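You operate a simulated robot arm through the tools that you are given. There is no shell and no other tool. Be economical: measure what you need, move in short steps, check, and stop when the job is done.

You run a simulated robot arm. Do the job below in one go: nothing can be reset, and whatever is moved stays where it is left.

Task
Dress the foot by the grey bend: rub off the fused grit, then tap the yellow blanking plug home.
Fine: stone first, then light mallet blows, no chips; put both tools back; the other plugs stay proud.

It is judged by the outcome, as a careful person would: the job done as asked, and still so three seconds after it is handed in. It fails if anything else is knocked over, pushed out of place, dropped, spilled or broken.

Robot
A 6-joint arm with a two-finger parallel gripper, fixed in place. Base frame: the origin is at the foot of the arm, x ahead of it, y to its left, z up. Readings come in mm, degrees, newtons and seconds.
With the tool pointing down near the work surface it reaches from about 240 to 640 mm from the base axis. Its first joint turns from -66.0 to 66.0 degrees. Payload 2.7 kg.
The tool frame sits at the grasp point between the pads (the TCP): z along the fingers, y along the line on which they close. The tips reach 23 mm beyond it. The gripper opens to 94 mm. The fingers are 38 mm wide and 10 mm thick; the gripper's body (54 by 96 mm) begins 39 mm behind the TCP.
Orientation is that of the tool frame in the base frame, as a unit quaternion [x, y, z, w]. With the fingers straight down and closing along the base's y, the tool's x points along the base's -x, its y along +y and its z along -z.

Tools
- The arm moves only by the tool nudge_tool. Its argument "series" is a list of rows, each a list of 3 entries, a list of its own where there are three numbers: the shift along the base's x, y, z in units of 25 mm (1.0 is 25 mm), then the turn, a rotation vector about the base's x, y, z in units of 4 degrees (1.0 is 4 degrees), then the opening, from 0 (shut) to 1 (fully open). In form: [[[dx, dy, dz], [wx, wy, wz], fingers], ...]. A call has 1 to 20 rows; each row shifts and turns the commanded pose from where the row before left it. A call with a number of a shift or a turn outside -1 to 1 is refused whole. Each row takes 0.2 s and may step no farther than 50 mm and 8.6 degrees from the row before; otherwise, or with a gripper value out of range, the whole call is refused. Where a pose cannot be reached the arm comes as near as it can. A force on the tool above 40 N (or 10 N above the force at the start of the call, whichever is more), or a blocked arm, ends the call early, and 0.2 s more pass. Each finger travels about 45 mm/s and halts on what it meets, pressing with about 42 N; the grip force reading is that of the motor and also rises with nothing between the fingers. The clock runs only during rows and for 0.2 s after the last one: add rows that do not move to give the fingers time. It gives the time, the measured TCP pose, the force on the tool (base axes), the opening and the grip force at its end, in the units of the frame above (readings bear some noise).
- Cameras (640 x 400 px; columns grow to the right, rows downward): "scene" is fixed at [77.5, -431.7, 1409.7]; the picture's right is [0.77, -0.64, 0.00], its down [-0.34, -0.40, -0.85] and it looks along [0.55, 0.65, -0.52] (base axes); focal length 310 px, centre (320, 200). "wrist" rides on the gripper at [-39, 0, -44] in the tool frame; the picture's right is [0.00, -1.00, 0.00], its down [0.97, 0.00, -0.24] and it looks along [0.24, 0.00, 0.97] (tool axes); focal length 218 px, centre (320, 200). There is no depth. A picture from a camera that has moved, and an enlarged one, comes with that camera's place and axes in the base frame and with its lens.
- capture(camera): a new picture of that camera. No time passes.
- inspect(camera, box): a new picture of the part [left, top, right, bottom] of that camera's present view, enlarged. No time passes.
- sign_off(): hands the job in; it is judged then, once.

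Work in short steps. Places have to be worked out from the pictures, the camera data and where the tool is seen: move nearer, look again, correct. Check each grasp and each placing, and mend what went wrong. You have 120 turns and 76 pictures in all, those below and enlarged ones among them. Open the gripper and draw the arm clear of the work before you hand the job in, unless the task says otherwise; then end with one line.

The tools are called after "Call:" as name(argument=value, ...) on one line, values as JSON. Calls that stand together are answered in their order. nudge_tool: Moves the arm, as the interface text tells. Its arguments: {"type":"object","properties":{"series":{"type":"array"}},"required":["series"]} The other tools are called the same way: capture (camera) takes a picture; inspect (camera, box) takes an enlarged picture of a part of a camera's view; sign_off () hands the job in.

At the start:

```text
t: 0.0
tool_pos: [346.6, 88.4, 1264.3]
tool_rot: [0.0, 1.0, 0.0, 0.0]
ft_force: [0.3, 0.4, 1.1]
opening: 94.2
gripper_force: 0.1
```

scene: 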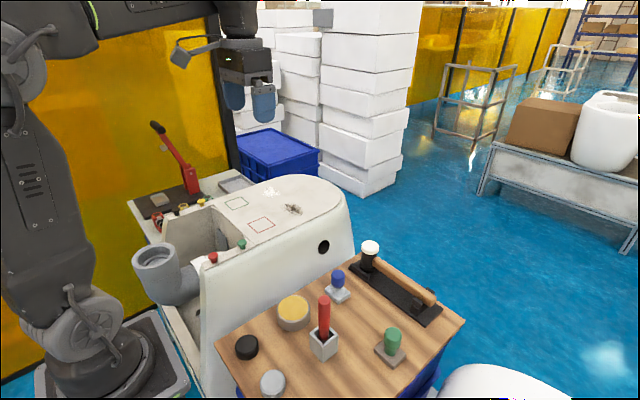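
wrist: 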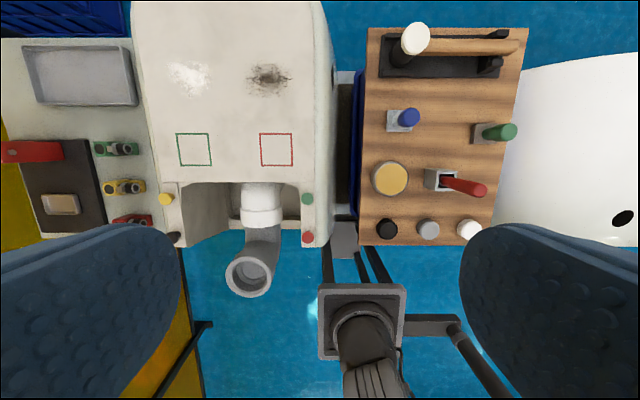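

I'll look closer at the work area first: plugs, grit, stone and mallet.

Call:
inspect(camera="wrist", box=[0, 120, 340, 320])

Call:
inspect(camera="wrist", box=[340, 10, 560, 260])

Call:
inspect(camera="scene", box=[120, 110, 360, 310])

```text
1.88 times, centred on (170, 220) of wrist
camera zoom: at [386.8, 90.7, 1308.3], right [0.0, -1.0, 0.0], down [-0.97, 0.0, 0.24], along [-0.24, 0.0, -0.97], focal length 411 px, centre (602, 162)
```

zoom: 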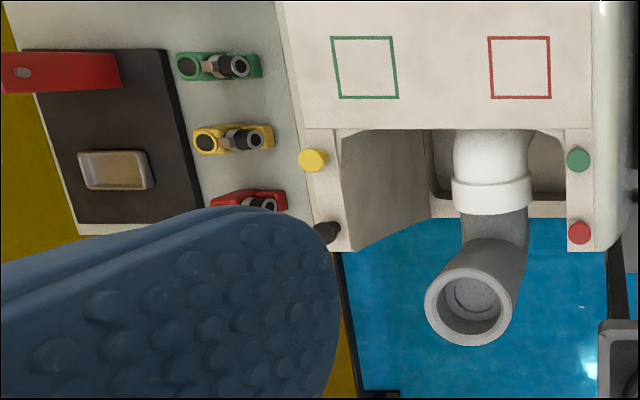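

```text
1.60 times, centred on (450, 135) of wrist
camera zoom: at [386.8, 90.7, 1308.3], right [0.0, -1.0, 0.0], down [-0.97, 0.0, 0.24], along [-0.24, 0.0, -0.97], focal length 349 px, centre (112, 304)
```

zoom: 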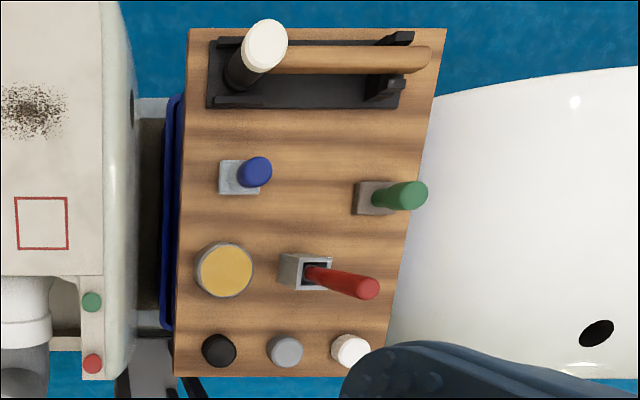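

```text
2.00 times, centred on (240, 210) of scene
camera zoom: at [77.5, -431.7, 1409.7], right [0.77, -0.64, 0.0], down [-0.34, -0.4, -0.85], along [0.55, 0.65, -0.52], focal length 621 px, centre (480, 180)
```

zoom: 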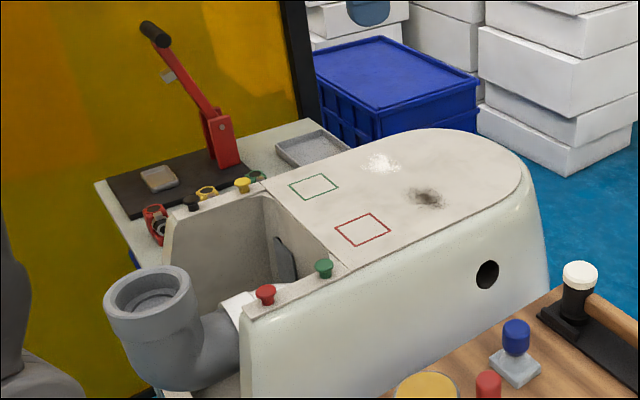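

The grit is probably the dark speckled patch on the casting top, near (485,167,947). The mallet head is near (550,-62,912). I'll move the wrist camera over the tool board for a closer look.

Call:
nudge_tool(series=[[[1, -1, -1], [0, 0, 0], 1], [[1, -1, -1], [0, 0, 0], 1], [[1, -1, -1], [0, 0, 0], 1], [[1, -1, -1], [0, 0, 0], 1], [[0.8, -1, 0], [0, 0, 0], 1], [[0, -1, 0], [0, 0, 0], 1], [[0, -0.4, 0], [0, 0, 0], 1]])

Call:
capture(camera="wrist")

Call:
inspect(camera="scene", box=[210, 220, 480, 400])

```text
t: 1.6
tool_pos: [467.8, -70.0, 1165.3]
tool_rot: [-0.001, 1.0, 0.0, -0.001]
ft_force: [0.2, 0.0, 0.5]
opening: 94.1
gripper_force: 0.0
```

```text
70 pictures are left
camera wrist: at [507.0, -69.7, 1208.4], right [0.0, -1.0, 0.0], down [-0.97, 0.0, 0.24], along [-0.24, 0.0, -0.97], focal length 218 px, centre (320, 200)
```

wrist: 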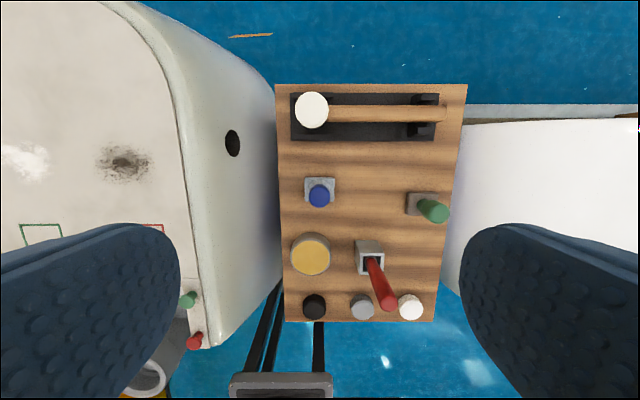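

```text
2.22 times, centred on (345, 310) of scene
camera zoom: at [77.5, -431.7, 1409.7], right [0.77, -0.64, 0.0], down [-0.34, -0.4, -0.85], along [0.55, 0.65, -0.52], focal length 690 px, centre (264, -44)
```

zoom: 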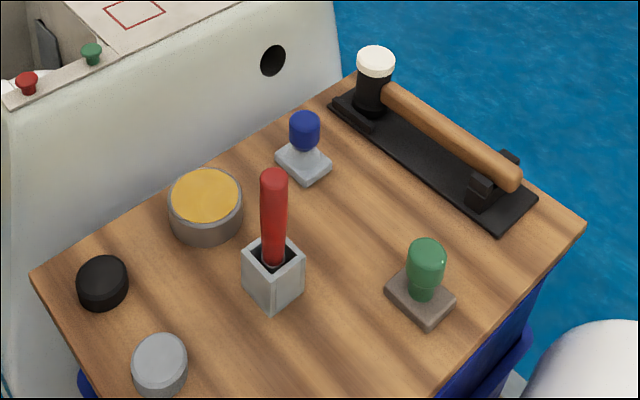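

Next I need to tell the stone from the other handled block, so I'll zoom in on both and on the casting.

Call:
inspect(camera="wrist", box=[280, 160, 460, 280])

Call:
inspect(camera="scene", box=[320, 260, 420, 375])

```text
3.33 times, centred on (370, 220) of wrist
camera zoom: at [507.0, -69.7, 1208.4], right [0.0, -1.0, 0.0], down [-0.97, 0.0, 0.24], along [-0.24, 0.0, -0.97], focal length 728 px, centre (153, 133)
```

zoom: 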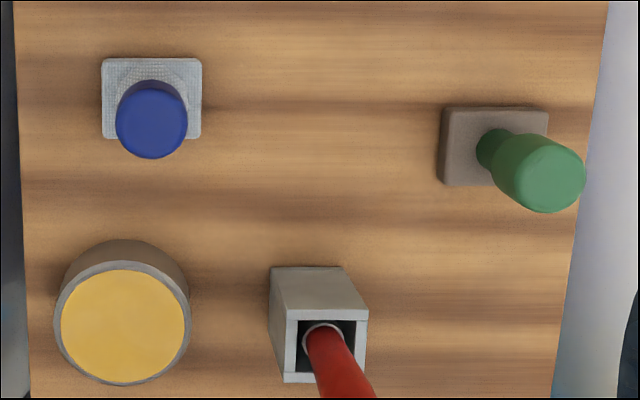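

```text
3.48 times, centred on (370, 318) of scene
camera zoom: at [77.5, -431.7, 1409.7], right [0.77, -0.64, 0.0], down [-0.34, -0.4, -0.85], along [0.55, 0.65, -0.52], focal length 1080 px, centre (146, -209)
```

zoom: 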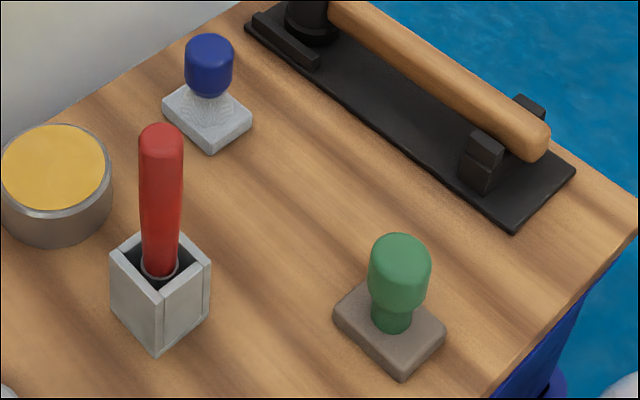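

The green-handled block looks like the stone, the blue one has a woven pad, and the red one is a blade in a holder. Now I'll look at the patches on the casting from closer.

Call:
nudge_tool(series=[[[0.3, 1, 0], [0, 0, 0], 1], [[0, 1, 0], [0, 0, 0], 1], [[0, 1, 0], [0, 0, 0], 1], [[0, 1, 0], [0, 0, 0], 1], [[0, 1, 0], [0, 0, 0], 1], [[0, 1, 0], [0, 0, 0], 1], [[0, 1, 0], [0, 0, 0], 1], [[0, 1, 0], [0, 0, 0], 1], [[0, 1, 0], [0, 0, 0], 1], [[0, 1, 0], [0, 0, 0], 1], [[0, 0.8, 0], [0, 0, 0], 1]])

Call:
capture(camera="wrist")

Call:
inspect(camera="wrist", box=[220, 90, 460, 240])

```text
t: 4.0
tool_pos: [474.1, 199.6, 1166.2]
tool_rot: [0.0, 1.0, 0.0, 0.0]
ft_force: [0.2, -0.3, -0.1]
opening: 94.0
gripper_force: 0.1
```

```text
66 pictures are left
camera wrist: at [513.5, 200.3, 1208.1], right [0.0, -1.0, 0.0], down [-0.97, 0.0, 0.24], along [-0.24, 0.0, -0.97], focal length 218 px, centre (320, 200)
```

wrist: 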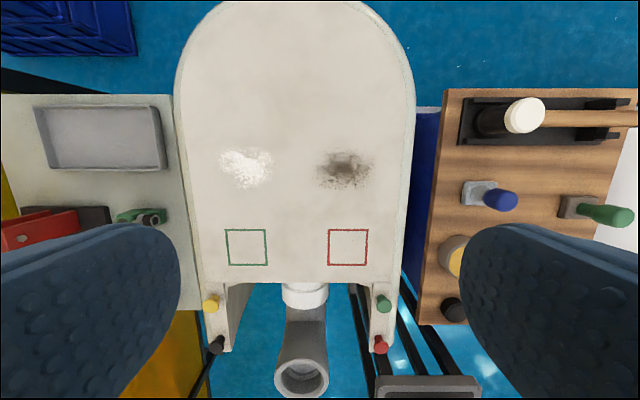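

```text
2.67 times, centred on (340, 165) of wrist
camera zoom: at [513.5, 200.3, 1208.1], right [0.0, -1.0, 0.0], down [-0.97, 0.0, 0.24], along [-0.24, 0.0, -0.97], focal length 582 px, centre (267, 293)
```

zoom: 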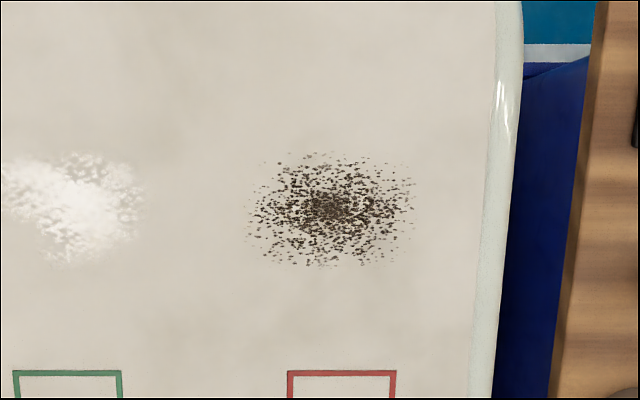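

The dark speckled patch is the fused grit, at about (488,170), roughly 77×54 mm, on a top face near z≈943. The stone's handle is at about (409,-246) with its top at z≈897. I'll travel high and then hover over the stone to refine that.

Call:
nudge_tool(series=[[[0, -1, 0], [0, 0, 0], 1], [[0, -1, 0], [0, 0, 0], 1], [[0, -1, 0], [0, 0, 0], 1], [[0, -1, 0], [0, 0, 0], 1], [[0, -1, 0], [0, 0, 0], 1], [[0, -1, 0], [0, 0, 0], 1], [[0, -1, 0], [0, 0, 0], 1], [[0, -1, 0], [0, 0, 0], 1], [[0, -1, 0], [0, 0, 0], 1], [[0, -1, 0], [0, 0, 0], 1], [[0, -1, 0], [0, 0, 0], 1], [[0, -1, 0], [0, 0, 0], 1], [[-0.6, -1, -0.7], [0, 0, 0], 1], [[-0.6, -1, -1], [0, 0, 0], 1], [[-0.6, -1, -1], [0, 0, 0], 1], [[-0.6, -1, -1], [0, 0, 0], 1], [[-0.2, -1, -1], [0, 0, 0], 1], [[0, -0.8, -1], [0, 0, 0], 0.75], [[0, 0, -1], [0, 0, 0], 0.75]])

Call:
capture(camera="wrist")

Call:
inspect(camera="scene", box=[300, 200, 500, 400])

```text
t: 8.0
tool_pos: [409.1, -248.3, 998.3]
tool_rot: [0.001, 1.0, 0.0, 0.0]
ft_force: [0.1, -0.6, -0.1]
opening: 70.5
gripper_force: 0.1
```

```text
64 pictures are left
camera wrist: at [448.9, -246.4, 1040.9], right [0.0, -1.0, 0.0], down [-0.97, 0.0, 0.24], along [-0.24, 0.0, -0.97], focal length 218 px, centre (320, 200)
```

wrist: 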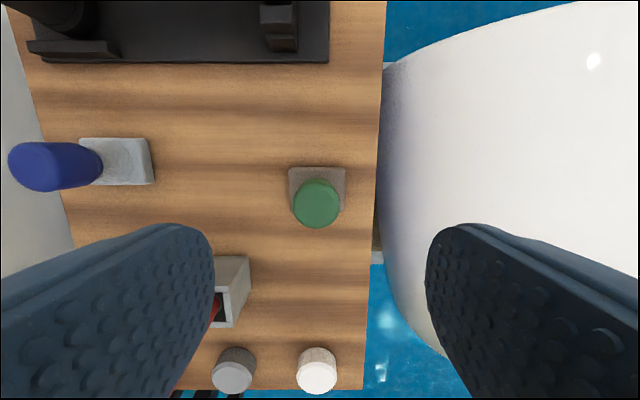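

```text
2.00 times, centred on (400, 300) of scene
camera zoom: at [77.5, -431.7, 1409.7], right [0.77, -0.64, 0.0], down [-0.34, -0.4, -0.85], along [0.55, 0.65, -0.52], focal length 621 px, centre (160, 0)
```

zoom: 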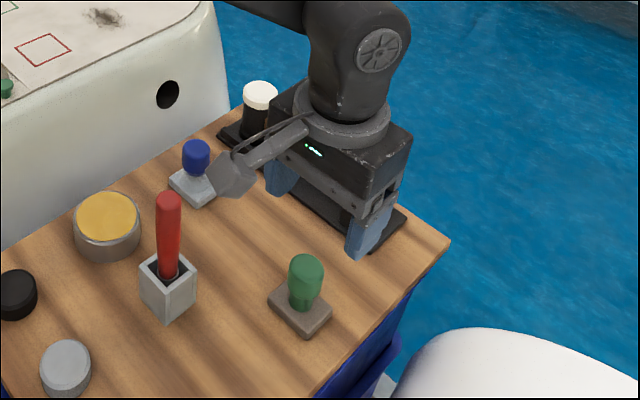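

The handle is centred at about (410,-245) and directly below. I'll narrow the opening to about 58 mm to stay clear of the white body on the right, then descend to z≈882.

Call:
nudge_tool(series=[[[0, 0.06, -1], [0, 0, 0], 0.62], [[0, 0, -1], [0, 0, 0], 0.62], [[0, 0, -1], [0, 0, 0], 0.62], [[0, 0, -1], [0, 0, 0], 0.62], [[0, 0, -0.64], [0, 0, 0], 0.62], [[0, 0, 0], [0, 0, 0], 0.62]])

Call:
inspect(camera="scene", box=[340, 260, 480, 400])

Call:
capture(camera="wrist")

```text
t: 9.4
tool_pos: [411.0, -245.2, 881.5]
tool_rot: [0.001, 1.0, 0.0, 0.0]
ft_force: [0.3, 0.3, 0.4]
opening: 58.3
gripper_force: 0.1
```

```text
2.86 times, centred on (410, 330) of scene
camera zoom: at [77.5, -431.7, 1409.7], right [0.77, -0.64, 0.0], down [-0.34, -0.4, -0.85], along [0.55, 0.65, -0.52], focal length 887 px, centre (63, -171)
```

zoom: 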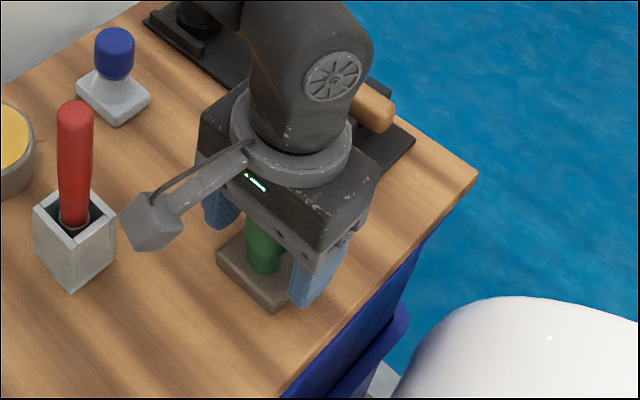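

```text
61 pictures are left
camera wrist: at [450.3, -244.2, 925.0], right [0.0, -1.0, 0.0], down [-0.97, 0.0, 0.24], along [-0.24, 0.0, -0.97], focal length 218 px, centre (320, 200)
```

wrist: 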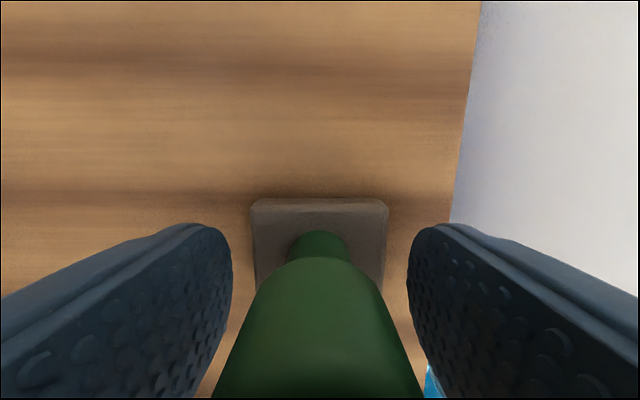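

The handle is centred between the pads, so I'll close on it.

Call:
nudge_tool(series=[[[0, 0, 0], [0, 0, 0], 0.4], [[0, 0, 0], [0, 0, 0], 0.2], [[0, 0, 0], [0, 0, 0], 0.2], [[0, 0, 0], [0, 0, 0], 0.2]])

```text
t: 10.4
tool_pos: [409.9, -244.7, 881.7]
tool_rot: [0.0, 1.0, 0.0, 0.0]
ft_force: [0.1, 0.3, -0.4]
opening: 30.4
gripper_force: 42.6
```

Gripped at 30.4 mm. I'll lift slowly and check the hold.

Call:
nudge_tool(series=[[[0, 0, 0.4], [0, 0, 0], 0.2], [[0, 0, 1], [0, 0, 0], 0.2], [[0, 0, 1], [0, 0, 0], 0.2], [[0, 0, 1], [0, 0, 0], 0.2], [[0, 0, 1], [0, 0, 0], 0.2], [[0, 0, 1], [0, 0, 0], 0.2], [[0, 0, 1], [0, 0, 0], 0.2]])

Call:
capture(camera="wrist")

Call:
inspect(camera="scene", box=[300, 140, 500, 380])

```text
t: 12.0
tool_pos: [410.9, -244.5, 1042.6]
tool_rot: [0.0, 1.0, -0.001, 0.001]
ft_force: [0.8, -0.1, -1.2]
opening: 30.6
gripper_force: 42.2
```

```text
60 pictures are left
camera wrist: at [450.2, -243.9, 1085.1], right [0.0, -1.0, 0.0], down [-0.97, 0.0, 0.24], along [-0.24, 0.0, -0.97], focal length 218 px, centre (320, 200)
```

wrist: 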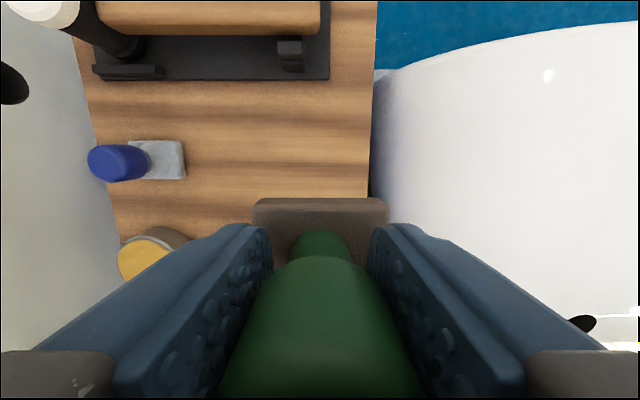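

```text
1.67 times, centred on (400, 260) of scene
camera zoom: at [77.5, -431.7, 1409.7], right [0.77, -0.64, 0.0], down [-0.34, -0.4, -0.85], along [0.55, 0.65, -0.52], focal length 518 px, centre (187, 100)
```

zoom: 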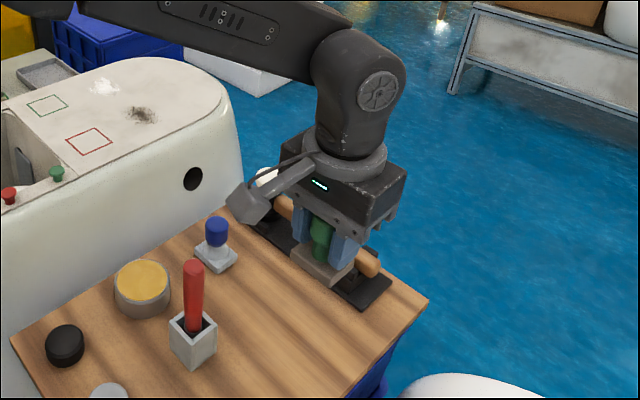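

The stone is held firmly. I'll carry it over the casting to (488,170).

Call:
nudge_tool(series=[[[0.2, 1, 0], [0, 0, 0], 0.2], [[0.2, 1, 0], [0, 0, 0], 0.2], [[0.2, 1, 0], [0, 0, 0], 0.2], [[0.2, 1, 0], [0, 0, 0], 0.2], [[0.2, 1, 0], [0, 0, 0], 0.2], [[0.2, 1, 0], [0, 0, 0], 0.2], [[0.2, 1, 0], [0, 0, 0], 0.2], [[0.2, 1, 0], [0, 0, 0], 0.2], [[0.2, 1, 0], [0, 0, 0], 0.2], [[0.2, 1, 0], [0, 0, 0], 0.2], [[0.2, 1, 0], [0, 0, 0], 0.2], [[0.2, 1, 0], [0, 0, 0], 0.2], [[0.2, 1, 0], [0, 0, 0], 0.2], [[0.2, 1, 0], [0, 0, 0], 0.2], [[0.2, 1, 0], [0, 0, 0], 0.2], [[0.1, 1, 0], [0, 0, 0], 0.2], [[0, 0.6, -0.6], [0, 0, 0], 0.2], [[0, 0, -0.6], [0, 0, 0], 0.2]])

Call:
capture(camera="wrist")

Call:
inspect(camera="scene", box=[180, 110, 380, 260])

```text
t: 15.8
tool_pos: [487.5, 172.1, 1012.1]
tool_rot: [0.001, 1.0, 0.0, -0.001]
ft_force: [0.3, 1.0, -1.4]
opening: 30.5
gripper_force: 42.2
```

```text
58 pictures are left
camera wrist: at [526.8, 173.5, 1054.5], right [0.0, -1.0, 0.0], down [-0.97, 0.0, 0.24], along [-0.24, 0.0, -0.97], focal length 218 px, centre (320, 200)
```

wrist: 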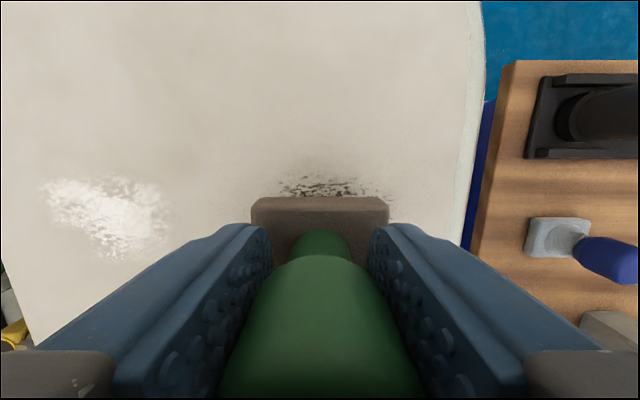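

```text
2.67 times, centred on (280, 185) of scene
camera zoom: at [77.6, -431.6, 1409.7], right [0.77, -0.64, 0.0], down [-0.34, -0.4, -0.85], along [0.55, 0.65, -0.52], focal length 828 px, centre (427, 240)
```

zoom: 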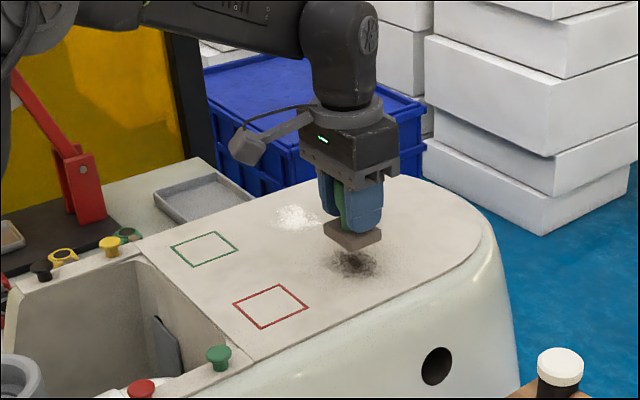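

The stone is centred over the grit and about 26 mm above it. I'll come down gently and watch the force.

Call:
nudge_tool(series=[[[0, 0, -0.3], [0, 0, 0], 0.2], [[0, 0, -0.3], [0, 0, 0], 0.2], [[0, 0, -0.2], [0, 0, 0], 0.2]])

```text
t: 16.6
tool_pos: [488.0, 170.9, 991.5]
tool_rot: [0.0, 1.0, 0.0, 0.0]
ft_force: [-0.1, -0.4, -1.6]
opening: 30.3
gripper_force: 42.2
```

No contact yet at 991.5, so I'll go on in 2 mm steps.

Call:
nudge_tool(series=[[[0, 0, -0.08], [0, 0, 0], 0.2], [[0, 0, -0.08], [0, 0, 0], 0.2], [[0, 0, 0], [0, 0, 0], 0.2]])

```text
t: 17.4
tool_pos: [486.6, 171.3, 987.3]
tool_rot: [0.001, 1.0, 0.0, 0.0]
ft_force: [0.7, -0.5, -1.4]
opening: 30.5
gripper_force: 41.8
```

Call:
nudge_tool(series=[[[0, 0, -0.06], [0, 0, 0], 0.2], [[0, 0, -0.06], [0, 0, 0], 0.2], [[0, 0, 0], [0, 0, 0], 0.2]])

```text
t: 18.2
tool_pos: [487.3, 172.0, 984.4]
tool_rot: [0.001, 1.0, 0.0, 0.0]
ft_force: [0.1, 0.7, -1.0]
opening: 30.6
gripper_force: 41.5
```

Still free at 984.4; I'll keep stepping down.

Call:
nudge_tool(series=[[[0, 0, -0.05], [0, 0, 0], 0.2], [[0, 0, -0.05], [0, 0, 0], 0.2], [[0, 0, 0], [0, 0, 0], 0.2]])

Call:
capture(camera="wrist")

```text
t: 19.0
tool_pos: [487.6, 169.9, 982.4]
tool_rot: [0.001, 1.0, 0.001, 0.0]
ft_force: [0.3, -0.4, -1.0]
opening: 30.4
gripper_force: 41.3
```

```text
56 pictures are left
camera wrist: at [527.0, 172.2, 1025.2], right [0.0, -1.0, 0.0], down [-0.97, 0.0, 0.24], along [-0.24, 0.0, -0.97], focal length 218 px, centre (320, 200)
```

wrist: 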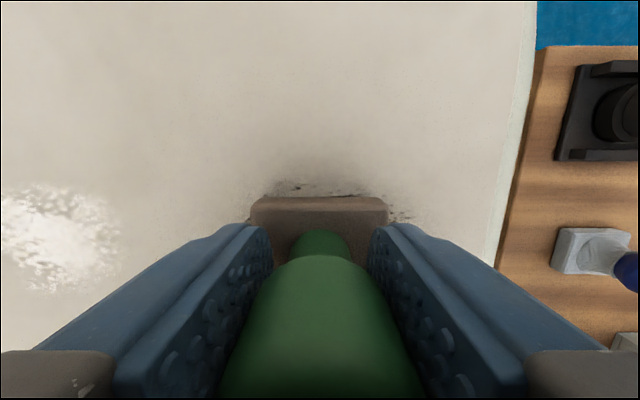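

Nearly touching. I'll keep going in 1 mm steps.

Call:
nudge_tool(series=[[[0, 0, -0.04], [0, 0, 0], 0.2], [[0, 0, -0.04], [0, 0, 0], 0.2], [[0, 0, -0.04], [0, 0, 0], 0.2], [[0, 0, 0], [0, 0, 0], 0.2]])

```text
t: 20.0
tool_pos: [487.0, 170.7, 981.9]
tool_rot: [0.0, 1.0, 0.001, 0.002]
ft_force: [-5.2, 1.0, 19.1]
opening: 30.2
gripper_force: 41.3
```

Contact at z≈982 with 19 N. I'll ease off about 0.7 mm for a light touch and begin rubbing strokes.

Call:
nudge_tool(series=[[[0, 0, 0.03], [0, 0, 0], 0.2], [[0, 0.4, 0], [0, 0, 0], 0.2], [[0, 0.4, 0], [0, 0, 0], 0.2], [[0, -0.4, 0], [0, 0, 0], 0.2], [[0, -0.4, 0], [0, 0, 0], 0.2], [[0, -0.4, 0], [0, 0, 0], 0.2], [[0, -0.4, 0], [0, 0, 0], 0.2], [[0, 0.4, 0], [0, 0, 0], 0.2], [[0, 0.4, 0], [0, 0, 0], 0.2]])

```text
t: 22.0
tool_pos: [488.8, 169.8, 982.0]
tool_rot: [0.0, 1.0, -0.002, 0.001]
ft_force: [1.2, -7.4, 16.9]
opening: 30.4
gripper_force: 41.7
```

The rubbing holds at about 17 N. Next a raster over the whole patch, with x offsets of ±15 mm and y of ±20 mm.

Call:
nudge_tool(series=[[[0.6, 0, 0], [0, 0, 0], 0.2], [[0, 0.45, 0], [0, 0, 0], 0.2], [[0, 0.45, 0], [0, 0, 0], 0.2], [[0, -0.45, 0], [0, 0, 0], 0.2], [[0, -0.45, 0], [0, 0, 0], 0.2], [[0, -0.45, 0], [0, 0, 0], 0.2], [[0, -0.45, 0], [0, 0, 0], 0.2], [[-0.6, 0, 0], [0, 0, 0], 0.2], [[-0.6, 0, 0], [0, 0, 0], 0.2], [[0, 0.45, 0], [0, 0, 0], 0.2], [[0, 0.45, 0], [0, 0, 0], 0.2], [[0, 0.45, 0], [0, 0, 0], 0.2], [[0, 0.45, 0], [0, 0, 0], 0.2], [[0, -0.45, 0], [0, 0, 0], 0.2], [[0, -0.45, 0], [0, 0, 0], 0.2], [[0.6, 0, 0], [0, 0, 0], 0.2]])

Call:
capture(camera="wrist")

```text
t: 25.4
tool_pos: [487.9, 170.7, 981.7]
tool_rot: [0.001, 1.0, 0.0, 0.001]
ft_force: [-5.0, 0.0, 12.7]
opening: 30.4
gripper_force: 41.9
```

```text
55 pictures are left
camera wrist: at [526.6, 172.1, 1023.8], right [0.0, -1.0, 0.0], down [-0.97, 0.0, 0.24], along [-0.24, 0.0, -0.97], focal length 218 px, centre (320, 200)
```

wrist: 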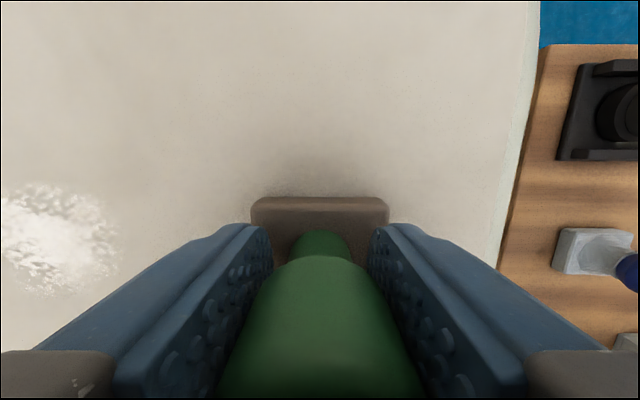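

The grit is fading, with nothing visible beyond the stone. I'll lift and move back in x to see the whole area.

Call:
nudge_tool(series=[[[0, 0, 0.5], [0, 0, 0], 0.2], [[0, 0, 1], [0, 0, 0], 0.2], [[-1, 0, 1], [0, 0, 0], 0.2], [[-1, 0, 0.5], [0, 0, 0], 0.2], [[-0.5, 0, 0], [0, 0, 0], 0.2]])

Call:
capture(camera="wrist")

Call:
inspect(camera="scene", box=[230, 160, 350, 250])

```text
t: 26.6
tool_pos: [425.6, 171.4, 1056.4]
tool_rot: [0.0, 1.0, 0.0, 0.0]
ft_force: [0.2, -1.0, 0.0]
opening: 30.6
gripper_force: 42.5
```

```text
54 pictures are left
camera wrist: at [465.1, 171.4, 1098.6], right [0.0, -1.0, 0.0], down [-0.97, 0.0, 0.24], along [-0.24, 0.0, -0.97], focal length 218 px, centre (320, 200)
```

wrist: 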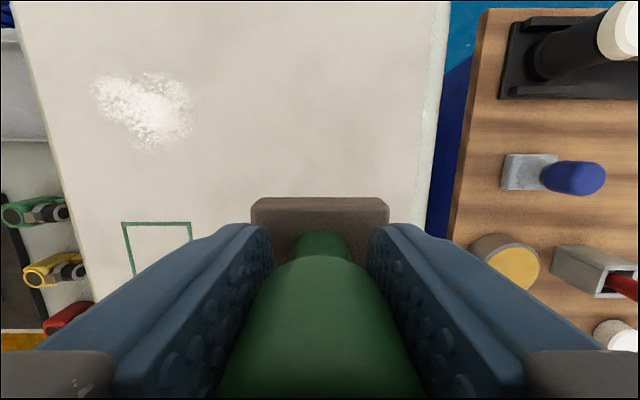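

```text
4.44 times, centred on (290, 205) of scene
camera zoom: at [77.6, -431.7, 1409.7], right [0.77, -0.64, 0.0], down [-0.34, -0.4, -0.85], along [0.55, 0.65, -0.52], focal length 1380 px, centre (453, 178)
```

zoom: 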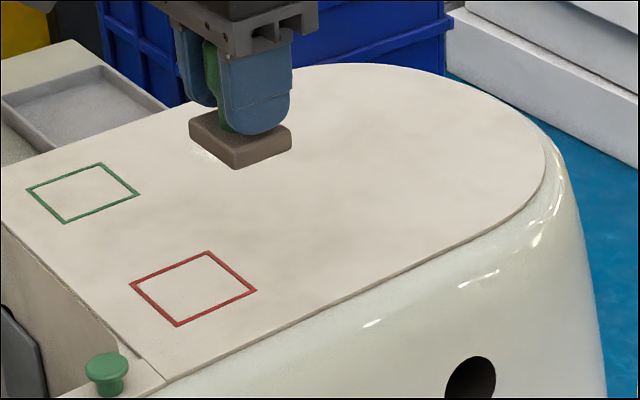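

The grit is fully gone and the white patch is untouched. Now the stone goes back to its place at (410,-245).

Call:
nudge_tool(series=[[[0, -1, 0], [0, 0, 0], 0.2], [[0, -1, 0], [0, 0, 0], 0.2], [[0, -1, 0], [0, 0, 0], 0.2], [[0, -1, 0], [0, 0, 0], 0.2], [[0, -1, 0], [0, 0, 0], 0.2], [[0, -1, 0], [0, 0, 0], 0.2], [[0, -1, 0], [0, 0, 0], 0.2], [[0, -1, 0], [0, 0, 0], 0.2], [[0, -1, 0], [0, 0, 0], 0.2], [[0, -1, 0], [0, 0, 0], 0.2], [[0, -1, 0], [0, 0, 0], 0.2], [[0, -1, 0], [0, 0, 0], 0.2], [[-0.3, -1, 0], [0, 0, 0], 0.2], [[-0.3, -1, 0], [0, 0, 0], 0.2], [[0, -1, 0], [0, 0, 0], 0.2], [[0, -1, 0], [0, 0, 0], 0.2], [[0, -0.64, 0], [0, 0, 0], 0.2], [[0, 0, 0], [0, 0, 0], 0.2]])

```text
t: 30.4
tool_pos: [409.3, -246.9, 1054.6]
tool_rot: [0.0, 1.0, 0.0, 0.0]
ft_force: [0.0, 0.2, -0.7]
opening: 30.6
gripper_force: 41.9
```

I'm over the spot. I'll lower to about 4 mm above the board and then feel for contact.

Call:
nudge_tool(series=[[[0, 0.03, -1], [0, 0, 0], 0.2], [[0, 0, -1], [0, 0, 0], 0.2], [[0, 0, -1], [0, 0, 0], 0.2], [[0, 0, -1], [0, 0, 0], 0.2], [[0, 0, -1], [0, 0, 0], 0.2], [[0, 0, -1], [0, 0, 0], 0.2], [[0, 0, -0.8], [0, 0, 0], 0.2], [[0, 0, 0], [0, 0, 0], 0.2]])

Call:
capture(camera="wrist")

```text
t: 32.2
tool_pos: [409.9, -244.6, 883.0]
tool_rot: [0.0, 1.0, 0.0, 0.0]
ft_force: [0.0, -0.4, -1.0]
opening: 30.6
gripper_force: 41.8
```

```text
52 pictures are left
camera wrist: at [449.9, -242.6, 927.4], right [0.0, -1.0, 0.0], down [-0.97, 0.0, 0.24], along [-0.24, 0.0, -0.97], focal length 218 px, centre (320, 200)
```

wrist: 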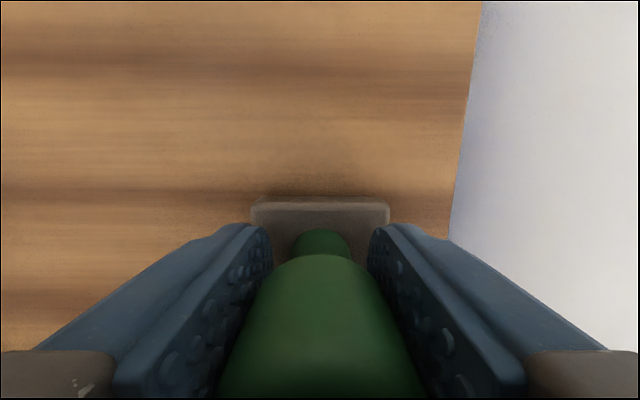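

The position matches the original. I'll lower the last millimetres until it touches.

Call:
nudge_tool(series=[[[0, 0, -0.04], [0, 0, 0], 0.2], [[0, 0, -0.04], [0, 0, 0], 0.2], [[0, 0, 0], [0, 0, 0], 0.2]])

```text
t: 33.0
tool_pos: [410.1, -243.9, 882.2]
tool_rot: [0.0, 1.0, 0.0, 0.0]
ft_force: [-0.5, 0.4, -0.3]
opening: 30.7
gripper_force: 42.2
```

Call:
nudge_tool(series=[[[0, 0, -0.04], [0, 0, 0], 0.2], [[0, 0, 0], [0, 0, 0], 0.2]])

```text
t: 33.6
tool_pos: [409.6, -244.0, 881.6]
tool_rot: [-0.001, 1.0, 0.0, 0.0]
ft_force: [-0.1, 0.5, 1.4]
opening: 30.7
gripper_force: 42.3
```

It's just touching: the force went from -1 to +1.4 N at the original height. I'll release to about 58 mm and rise.

Call:
nudge_tool(series=[[[0, 0, -0.02], [0, 0, 0], 0.45], [[0, 0, 0], [0, 0, 0], 0.62], [[0, 0, 0], [0, 0, 0], 0.62], [[0, 0, 1], [0, 0, 0], 0.62], [[0, 0, 1], [0, 0, 0], 0.62], [[0, 0, 1], [0, 0, 0], 0.62], [[0, 0, 1], [0, 0, 0], 0.62], [[0, 0, 1], [0, 0, 0], 0.62]])

Call:
capture(camera="wrist")

```text
t: 35.4
tool_pos: [410.1, -244.2, 1008.5]
tool_rot: [0.001, 1.0, 0.0, 0.001]
ft_force: [-0.6, 0.7, 0.4]
opening: 58.3
gripper_force: 0.0
```

```text
51 pictures are left
camera wrist: at [449.1, -243.6, 1051.3], right [0.0, -1.0, 0.0], down [-0.97, 0.0, 0.24], along [-0.24, 0.0, -0.97], focal length 218 px, centre (320, 200)
```

wrist: 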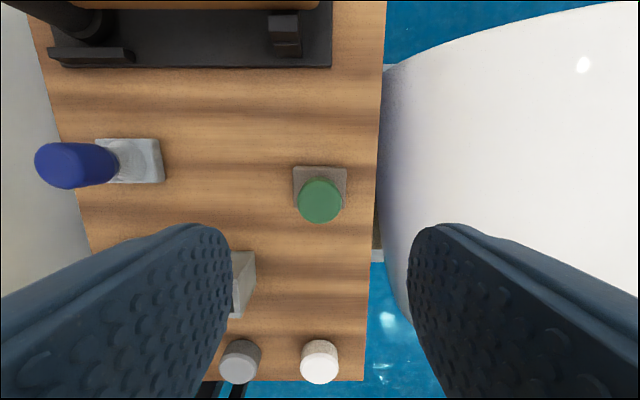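

The stone is back exactly where it was. Next I'll rotate the gripper −90° about z so that it closes along x and travel over the mallet's handle.

Call:
nudge_tool(series=[[[0, 0, 0.5], [0, 0, -1], 0.62], [[0, 0, 0.5], [0, 0, -1], 0.62], [[0, 0, 0.5], [0, 0, -1], 0.62], [[0, 0, 0.5], [0, 0, -1], 0.62], [[0.4, 0.3, 0], [0, 0, -1], 0.62], [[0.4, 0.3, 0], [0, 0, -1], 0.62], [[0.4, 0.3, 0], [0, 0, -1], 0.62], [[0.4, 0.3, 0], [0, 0, -1], 0.62], [[0.4, 0.3, 0], [0, 0, -1], 0.62], [[0.4, 0.3, 0], [0, 0, -1], 0.62], [[0.4, 0.3, 0], [0, 0, -1], 0.62], [[0.4, 0.3, 0], [0, 0, -1], 0.62], [[0.4, 0.3, 0], [0, 0, -1], 0.62], [[0.4, 0.3, 0], [0, 0, -1], 0.62], [[0.4, 0.3, 0], [0, 0, -1], 0.62], [[0.4, 0.3, 0], [0, 0, -1], 0.62], [[0.4, 0.3, 0], [0, 0, -1], 0.62], [[0.4, 0.3, 0], [0, 0, -1], 0.62], [[0, 0, 0], [0, 0, -1], 0.62], [[0, 0, 0], [0, 0, -1], 0.62]])

Call:
nudge_tool(series=[[[0, 0, 0], [0, 0, -1], 0.62], [[0, 0, 0], [0, 0, -1], 0.62], [[0, 0, 0], [0, 0, -0.5], 0.62], [[0, 0, 0], [0, 0, 0], 0.62]])

Call:
capture(camera="wrist")

Call:
capture(camera="scene")

```text
t: 39.6
tool_pos: [549.5, -138.9, 1058.1]
tool_rot: [0.643, 0.766, 0.0, 0.0]
ft_force: [0.4, 0.2, 0.9]
opening: 58.4
gripper_force: 0.0
```

```text
t: 40.6
tool_pos: [549.6, -139.2, 1055.9]
tool_rot: [0.707, 0.708, 0.0, 0.0]
ft_force: [-0.2, 0.3, 0.6]
opening: 58.3
gripper_force: 0.3
```

```text
50 pictures are left
camera wrist: at [550.5, -176.7, 1099.8], right [-1.0, 0.0, 0.0], down [0.0, 0.97, 0.24], along [0.0, 0.24, -0.97], focal length 218 px, centre (320, 200)
```

wrist: 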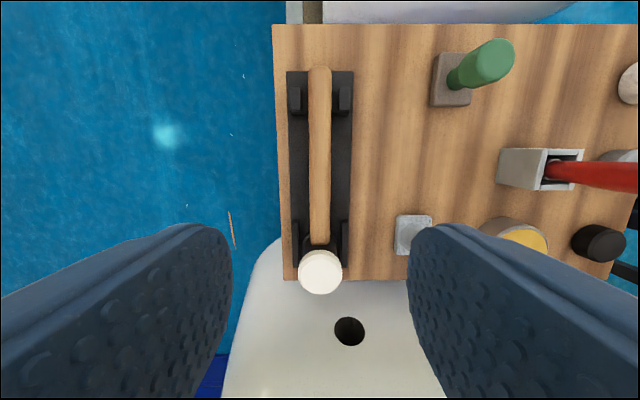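

```text
49 pictures are left
```

scene: 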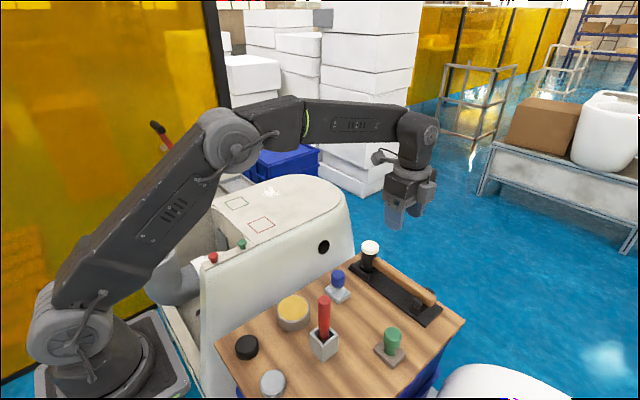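

The handle runs along y at x≈550 with its axis near z≈885, and the head is at y≈-61. I'll grasp at y≈-128, first descending partway for a check.

Call:
nudge_tool(series=[[[0, 0.44, -1], [0, 0, 0], 0.62], [[0, 0, -1], [0, 0, 0], 0.62], [[0, 0, -1], [0, 0, 0], 0.62], [[0, 0, -1], [0, 0, 0], 0.62], [[0, 0, -1], [0, 0, 0], 0.62], [[0, 0, 0], [0, 0, 0], 0.62]])

Call:
capture(camera="wrist")

Call:
inspect(camera="scene", box=[330, 180, 490, 340])

```text
t: 42.0
tool_pos: [549.0, -128.1, 931.3]
tool_rot: [0.707, 0.708, -0.001, 0.0]
ft_force: [0.1, -0.2, -0.2]
opening: 58.1
gripper_force: 0.1
```

```text
48 pictures are left
camera wrist: at [549.3, -165.7, 974.5], right [-1.0, 0.0, 0.0], down [0.0, 0.97, 0.24], along [0.0, 0.24, -0.97], focal length 218 px, centre (320, 200)
```

wrist: 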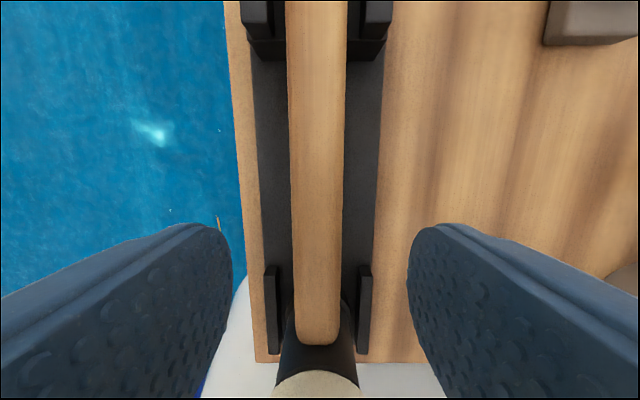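

```text
2.50 times, centred on (410, 260) of scene
camera zoom: at [77.5, -431.7, 1409.7], right [0.77, -0.64, 0.0], down [-0.34, -0.4, -0.85], along [0.55, 0.65, -0.52], focal length 776 px, centre (95, 50)
```

zoom: 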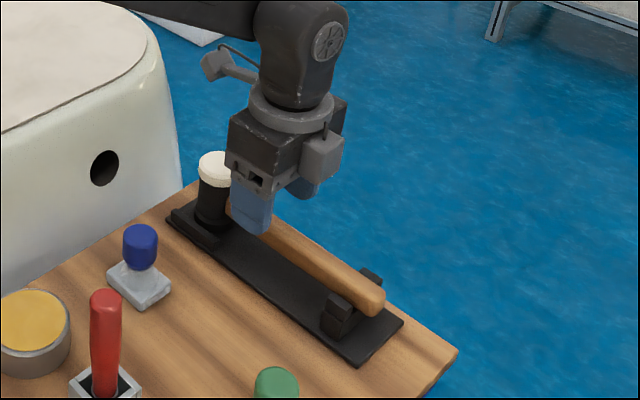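

Aligned; the fingers clear the head rails (which begin at y≈-92) and the rear clip. I'll descend to z≈885 and close.

Call:
nudge_tool(series=[[[0.02, 0, -0.9], [0, 0, 0], 0.62], [[0, 0, -0.9], [0, 0, 0], 0.62], [[0, 0, 0], [0, 0, 0], 0.62]])

Call:
inspect(camera="scene", box=[340, 220, 460, 340])

```text
t: 42.8
tool_pos: [550.1, -126.8, 887.3]
tool_rot: [0.707, 0.707, 0.0, 0.0]
ft_force: [0.5, 0.0, 0.2]
opening: 58.3
gripper_force: 0.1
```

```text
3.33 times, centred on (400, 280) of scene
camera zoom: at [77.5, -431.7, 1409.7], right [0.77, -0.64, 0.0], down [-0.34, -0.4, -0.85], along [0.55, 0.65, -0.52], focal length 1035 px, centre (53, -67)
```

zoom: 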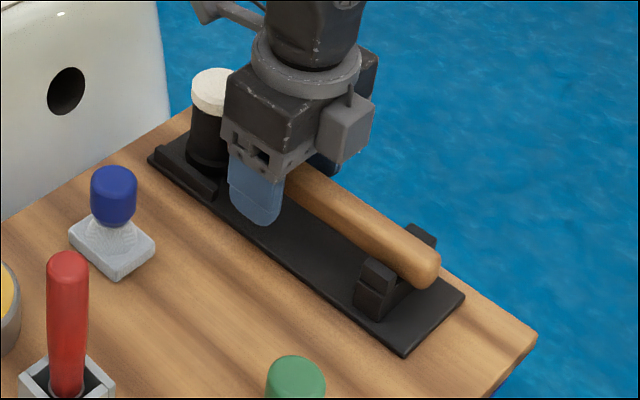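

The tips are just above the tray and straddle the handle. Closing.

Call:
nudge_tool(series=[[[0, 0, 0], [0, 0, 0], 0.4], [[0, 0, 0], [0, 0, 0], 0.15], [[0, 0, 0], [0, 0, 0], 0.1], [[0, 0, 0], [0, 0, 0], 0.1], [[0, 0, 0], [0, 0, 0], 0.1]])

Call:
capture(camera="wrist")

```text
t: 44.0
tool_pos: [550.9, -126.9, 888.5]
tool_rot: [0.707, 0.707, -0.001, 0.001]
ft_force: [2.4, 0.8, 0.1]
opening: 20.7
gripper_force: 41.4
```

```text
45 pictures are left
camera wrist: at [550.5, -165.2, 930.7], right [-1.0, 0.0, 0.0], down [0.0, 0.97, 0.24], along [0.0, 0.24, -0.97], focal length 218 px, centre (320, 200)
```

wrist: 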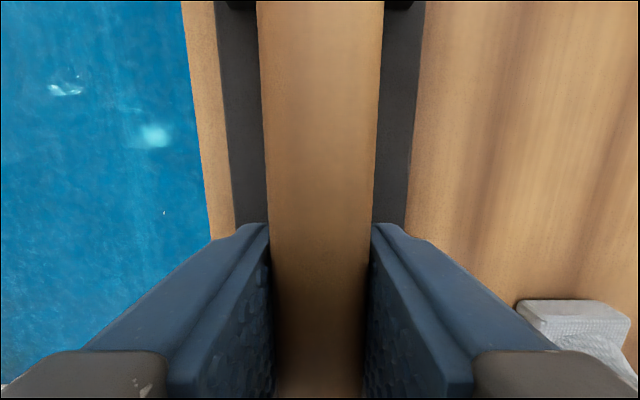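

Handle gripped at 20.7 mm. I'll lift straight up out of the rack and check the head stays level.

Call:
nudge_tool(series=[[[0, 0, 0.3], [0, 0, 0], 0.1], [[0, 0, 0.5], [0, 0, 0], 0.1], [[0, 0, 1], [0, 0, 0], 0.1], [[0, 0, 1], [0, 0, 0], 0.1], [[0, 0, 1], [0, 0, 0], 0.1], [[0, 0, 1], [0, 0, 0], 0.1], [[0, 0, 1], [0, 0, 0], 0.1]])

Call:
inspect(camera="scene", box=[320, 130, 480, 330])

Call:
capture(camera="wrist")

```text
t: 45.6
tool_pos: [550.6, -125.8, 1033.7]
tool_rot: [0.707, 0.707, -0.001, 0.0]
ft_force: [0.1, -0.1, -4.4]
opening: 20.7
gripper_force: 41.8
```

```text
2.00 times, centred on (400, 230) of scene
camera zoom: at [77.6, -431.7, 1409.7], right [0.77, -0.64, 0.0], down [-0.34, -0.4, -0.85], along [0.55, 0.65, -0.52], focal length 621 px, centre (160, 140)
```

zoom: 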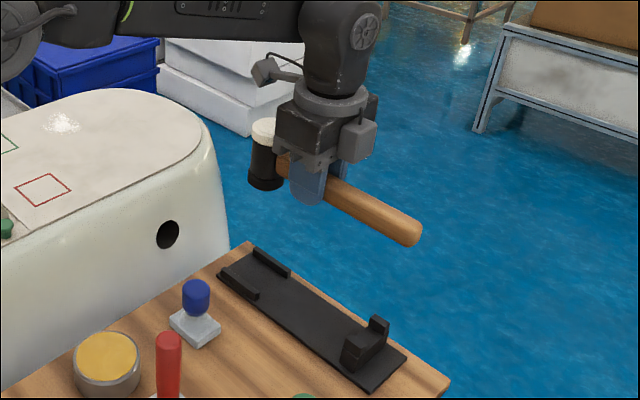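

```text
43 pictures are left
camera wrist: at [551.7, -163.8, 1076.5], right [-1.0, 0.0, 0.0], down [0.0, 0.97, 0.24], along [0.0, 0.24, -0.97], focal length 218 px, centre (320, 200)
```

wrist: 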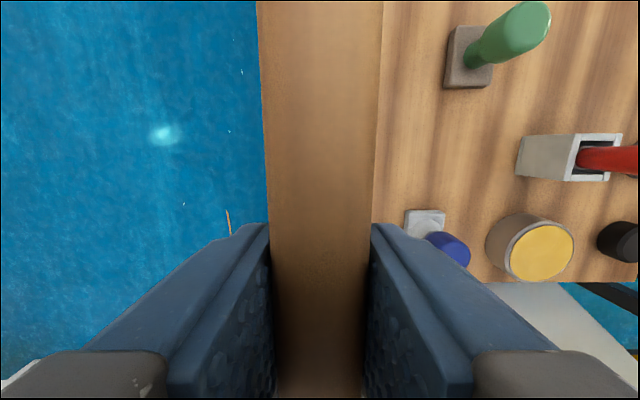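

The mallet is held level: head centre about 65 mm ahead of the TCP in +y, striking face about 44 mm below it. Next I'll carry it high over the casting to where the wrist camera can see the yellow plug (estimated (299,354,~948)).

Call:
nudge_tool(series=[[[0, 0, 1], [0, 0, 0], 0.1], [[0, 0, 1], [0, 0, 0], 0.1], [[-0.4, 1, 0.5], [0, 0, 0], 0.1], [[-0.4, 1, 0], [0, 0, 0], 0.1], [[-0.4, 1, 0], [0, 0, 0], 0.1], [[-0.4, 1, 0], [0, 0, 0], 0.1], [[-0.4, 1, 0], [0, 0, 0], 0.1], [[-0.4, 1, 0], [0, 0, 0], 0.1], [[-0.4, 1, 0], [0, 0, 0], 0.1], [[-0.4, 1, 0], [0, 0, 0], 0.1], [[-0.4, 1, 0], [0, 0, 0], 0.1], [[-0.4, 1, 0], [0, 0, 0], 0.1], [[-0.4, 1, 0], [0, 0, 0], 0.1], [[-0.4, 1, 0], [0, 0, 0], 0.1], [[-0.4, 1, 0], [0, 0, 0], 0.1], [[-0.4, 1, 0], [0, 0, 0], 0.1], [[-0.4, 1, 0], [0, 0, 0], 0.1], [[-0.4, 1, 0], [0, 0, 0], 0.1], [[-0.4, 1, 0], [0, 0, 0], 0.1]])

Call:
capture(camera="wrist")

Call:
capture(camera="scene")

```text
t: 49.6
tool_pos: [379.1, 297.9, 1094.7]
tool_rot: [0.707, 0.707, 0.0, 0.0]
ft_force: [-1.1, -0.7, -5.2]
opening: 20.8
gripper_force: 41.9
```

```text
42 pictures are left
camera wrist: at [379.8, 260.4, 1137.2], right [-1.0, 0.0, 0.0], down [0.0, 0.97, 0.24], along [0.0, 0.24, -0.97], focal length 218 px, centre (320, 200)
```

wrist: 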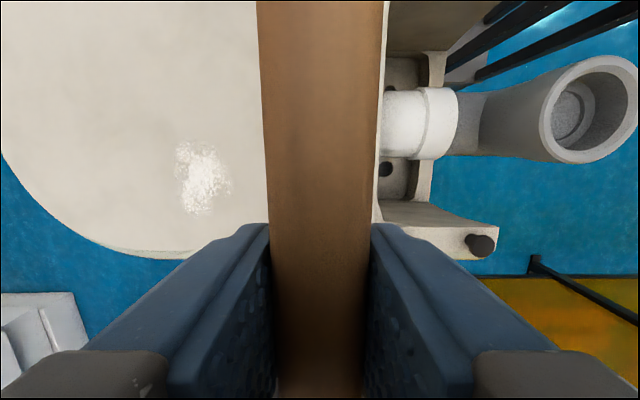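

```text
41 pictures are left
```

scene: 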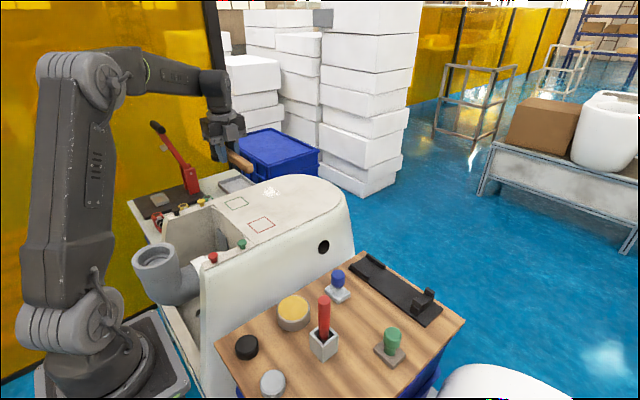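

The black plug is at about (229,351); the yellow one is just hidden by the finger. I'll move 50 mm further in y to see it.

Call:
nudge_tool(series=[[[0, 1, 0], [0, 0, 0], 0.1], [[0, 1, 0], [0, 0, 0], 0.1], [[0, 0, 0], [0, 0, 0], 0.1]])

Call:
capture(camera="wrist")

Call:
inspect(camera="wrist", box=[360, 140, 520, 240])

Call:
inspect(camera="scene", box=[170, 180, 250, 230])

```text
t: 50.4
tool_pos: [379.8, 347.8, 1093.7]
tool_rot: [0.707, 0.707, -0.001, 0.001]
ft_force: [-0.9, 0.8, -4.6]
opening: 21.1
gripper_force: 41.8
```

```text
40 pictures are left
camera wrist: at [381.1, 310.1, 1136.3], right [-1.0, 0.0, 0.0], down [0.0, 0.97, 0.24], along [0.0, 0.24, -0.97], focal length 218 px, centre (320, 200)
```

wrist: 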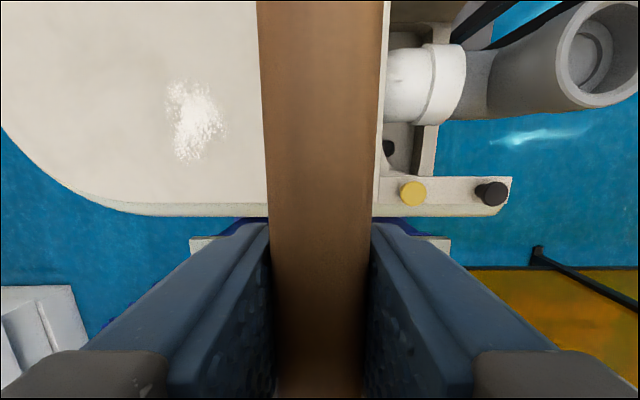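

```text
4.00 times, centred on (440, 190) of wrist
camera zoom: at [381.1, 310.1, 1136.3], right [-1.0, 0.0, 0.0], down [0.0, 0.97, 0.24], along [0.0, 0.24, -0.97], focal length 873 px, centre (-160, 240)
```

zoom: 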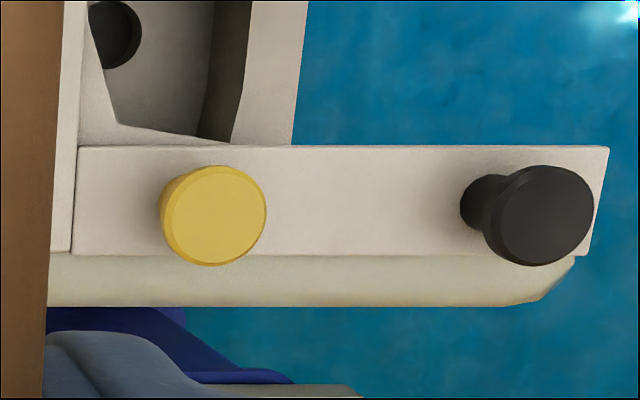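

```text
8.00 times, centred on (210, 205) of scene
camera zoom: at [77.6, -431.6, 1409.7], right [0.77, -0.64, 0.0], down [-0.34, -0.4, -0.85], along [0.55, 0.65, -0.52], focal length 2484 px, centre (1200, 160)
```

zoom: 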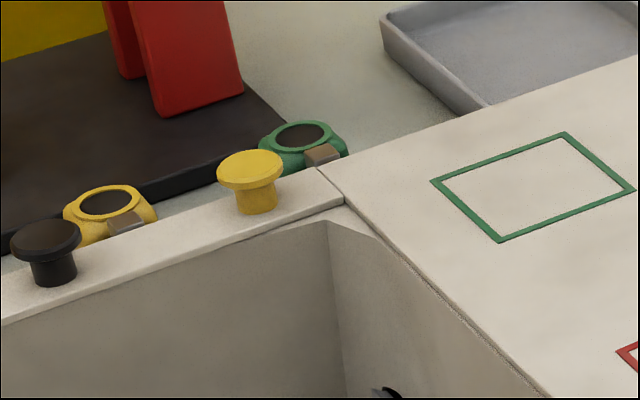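

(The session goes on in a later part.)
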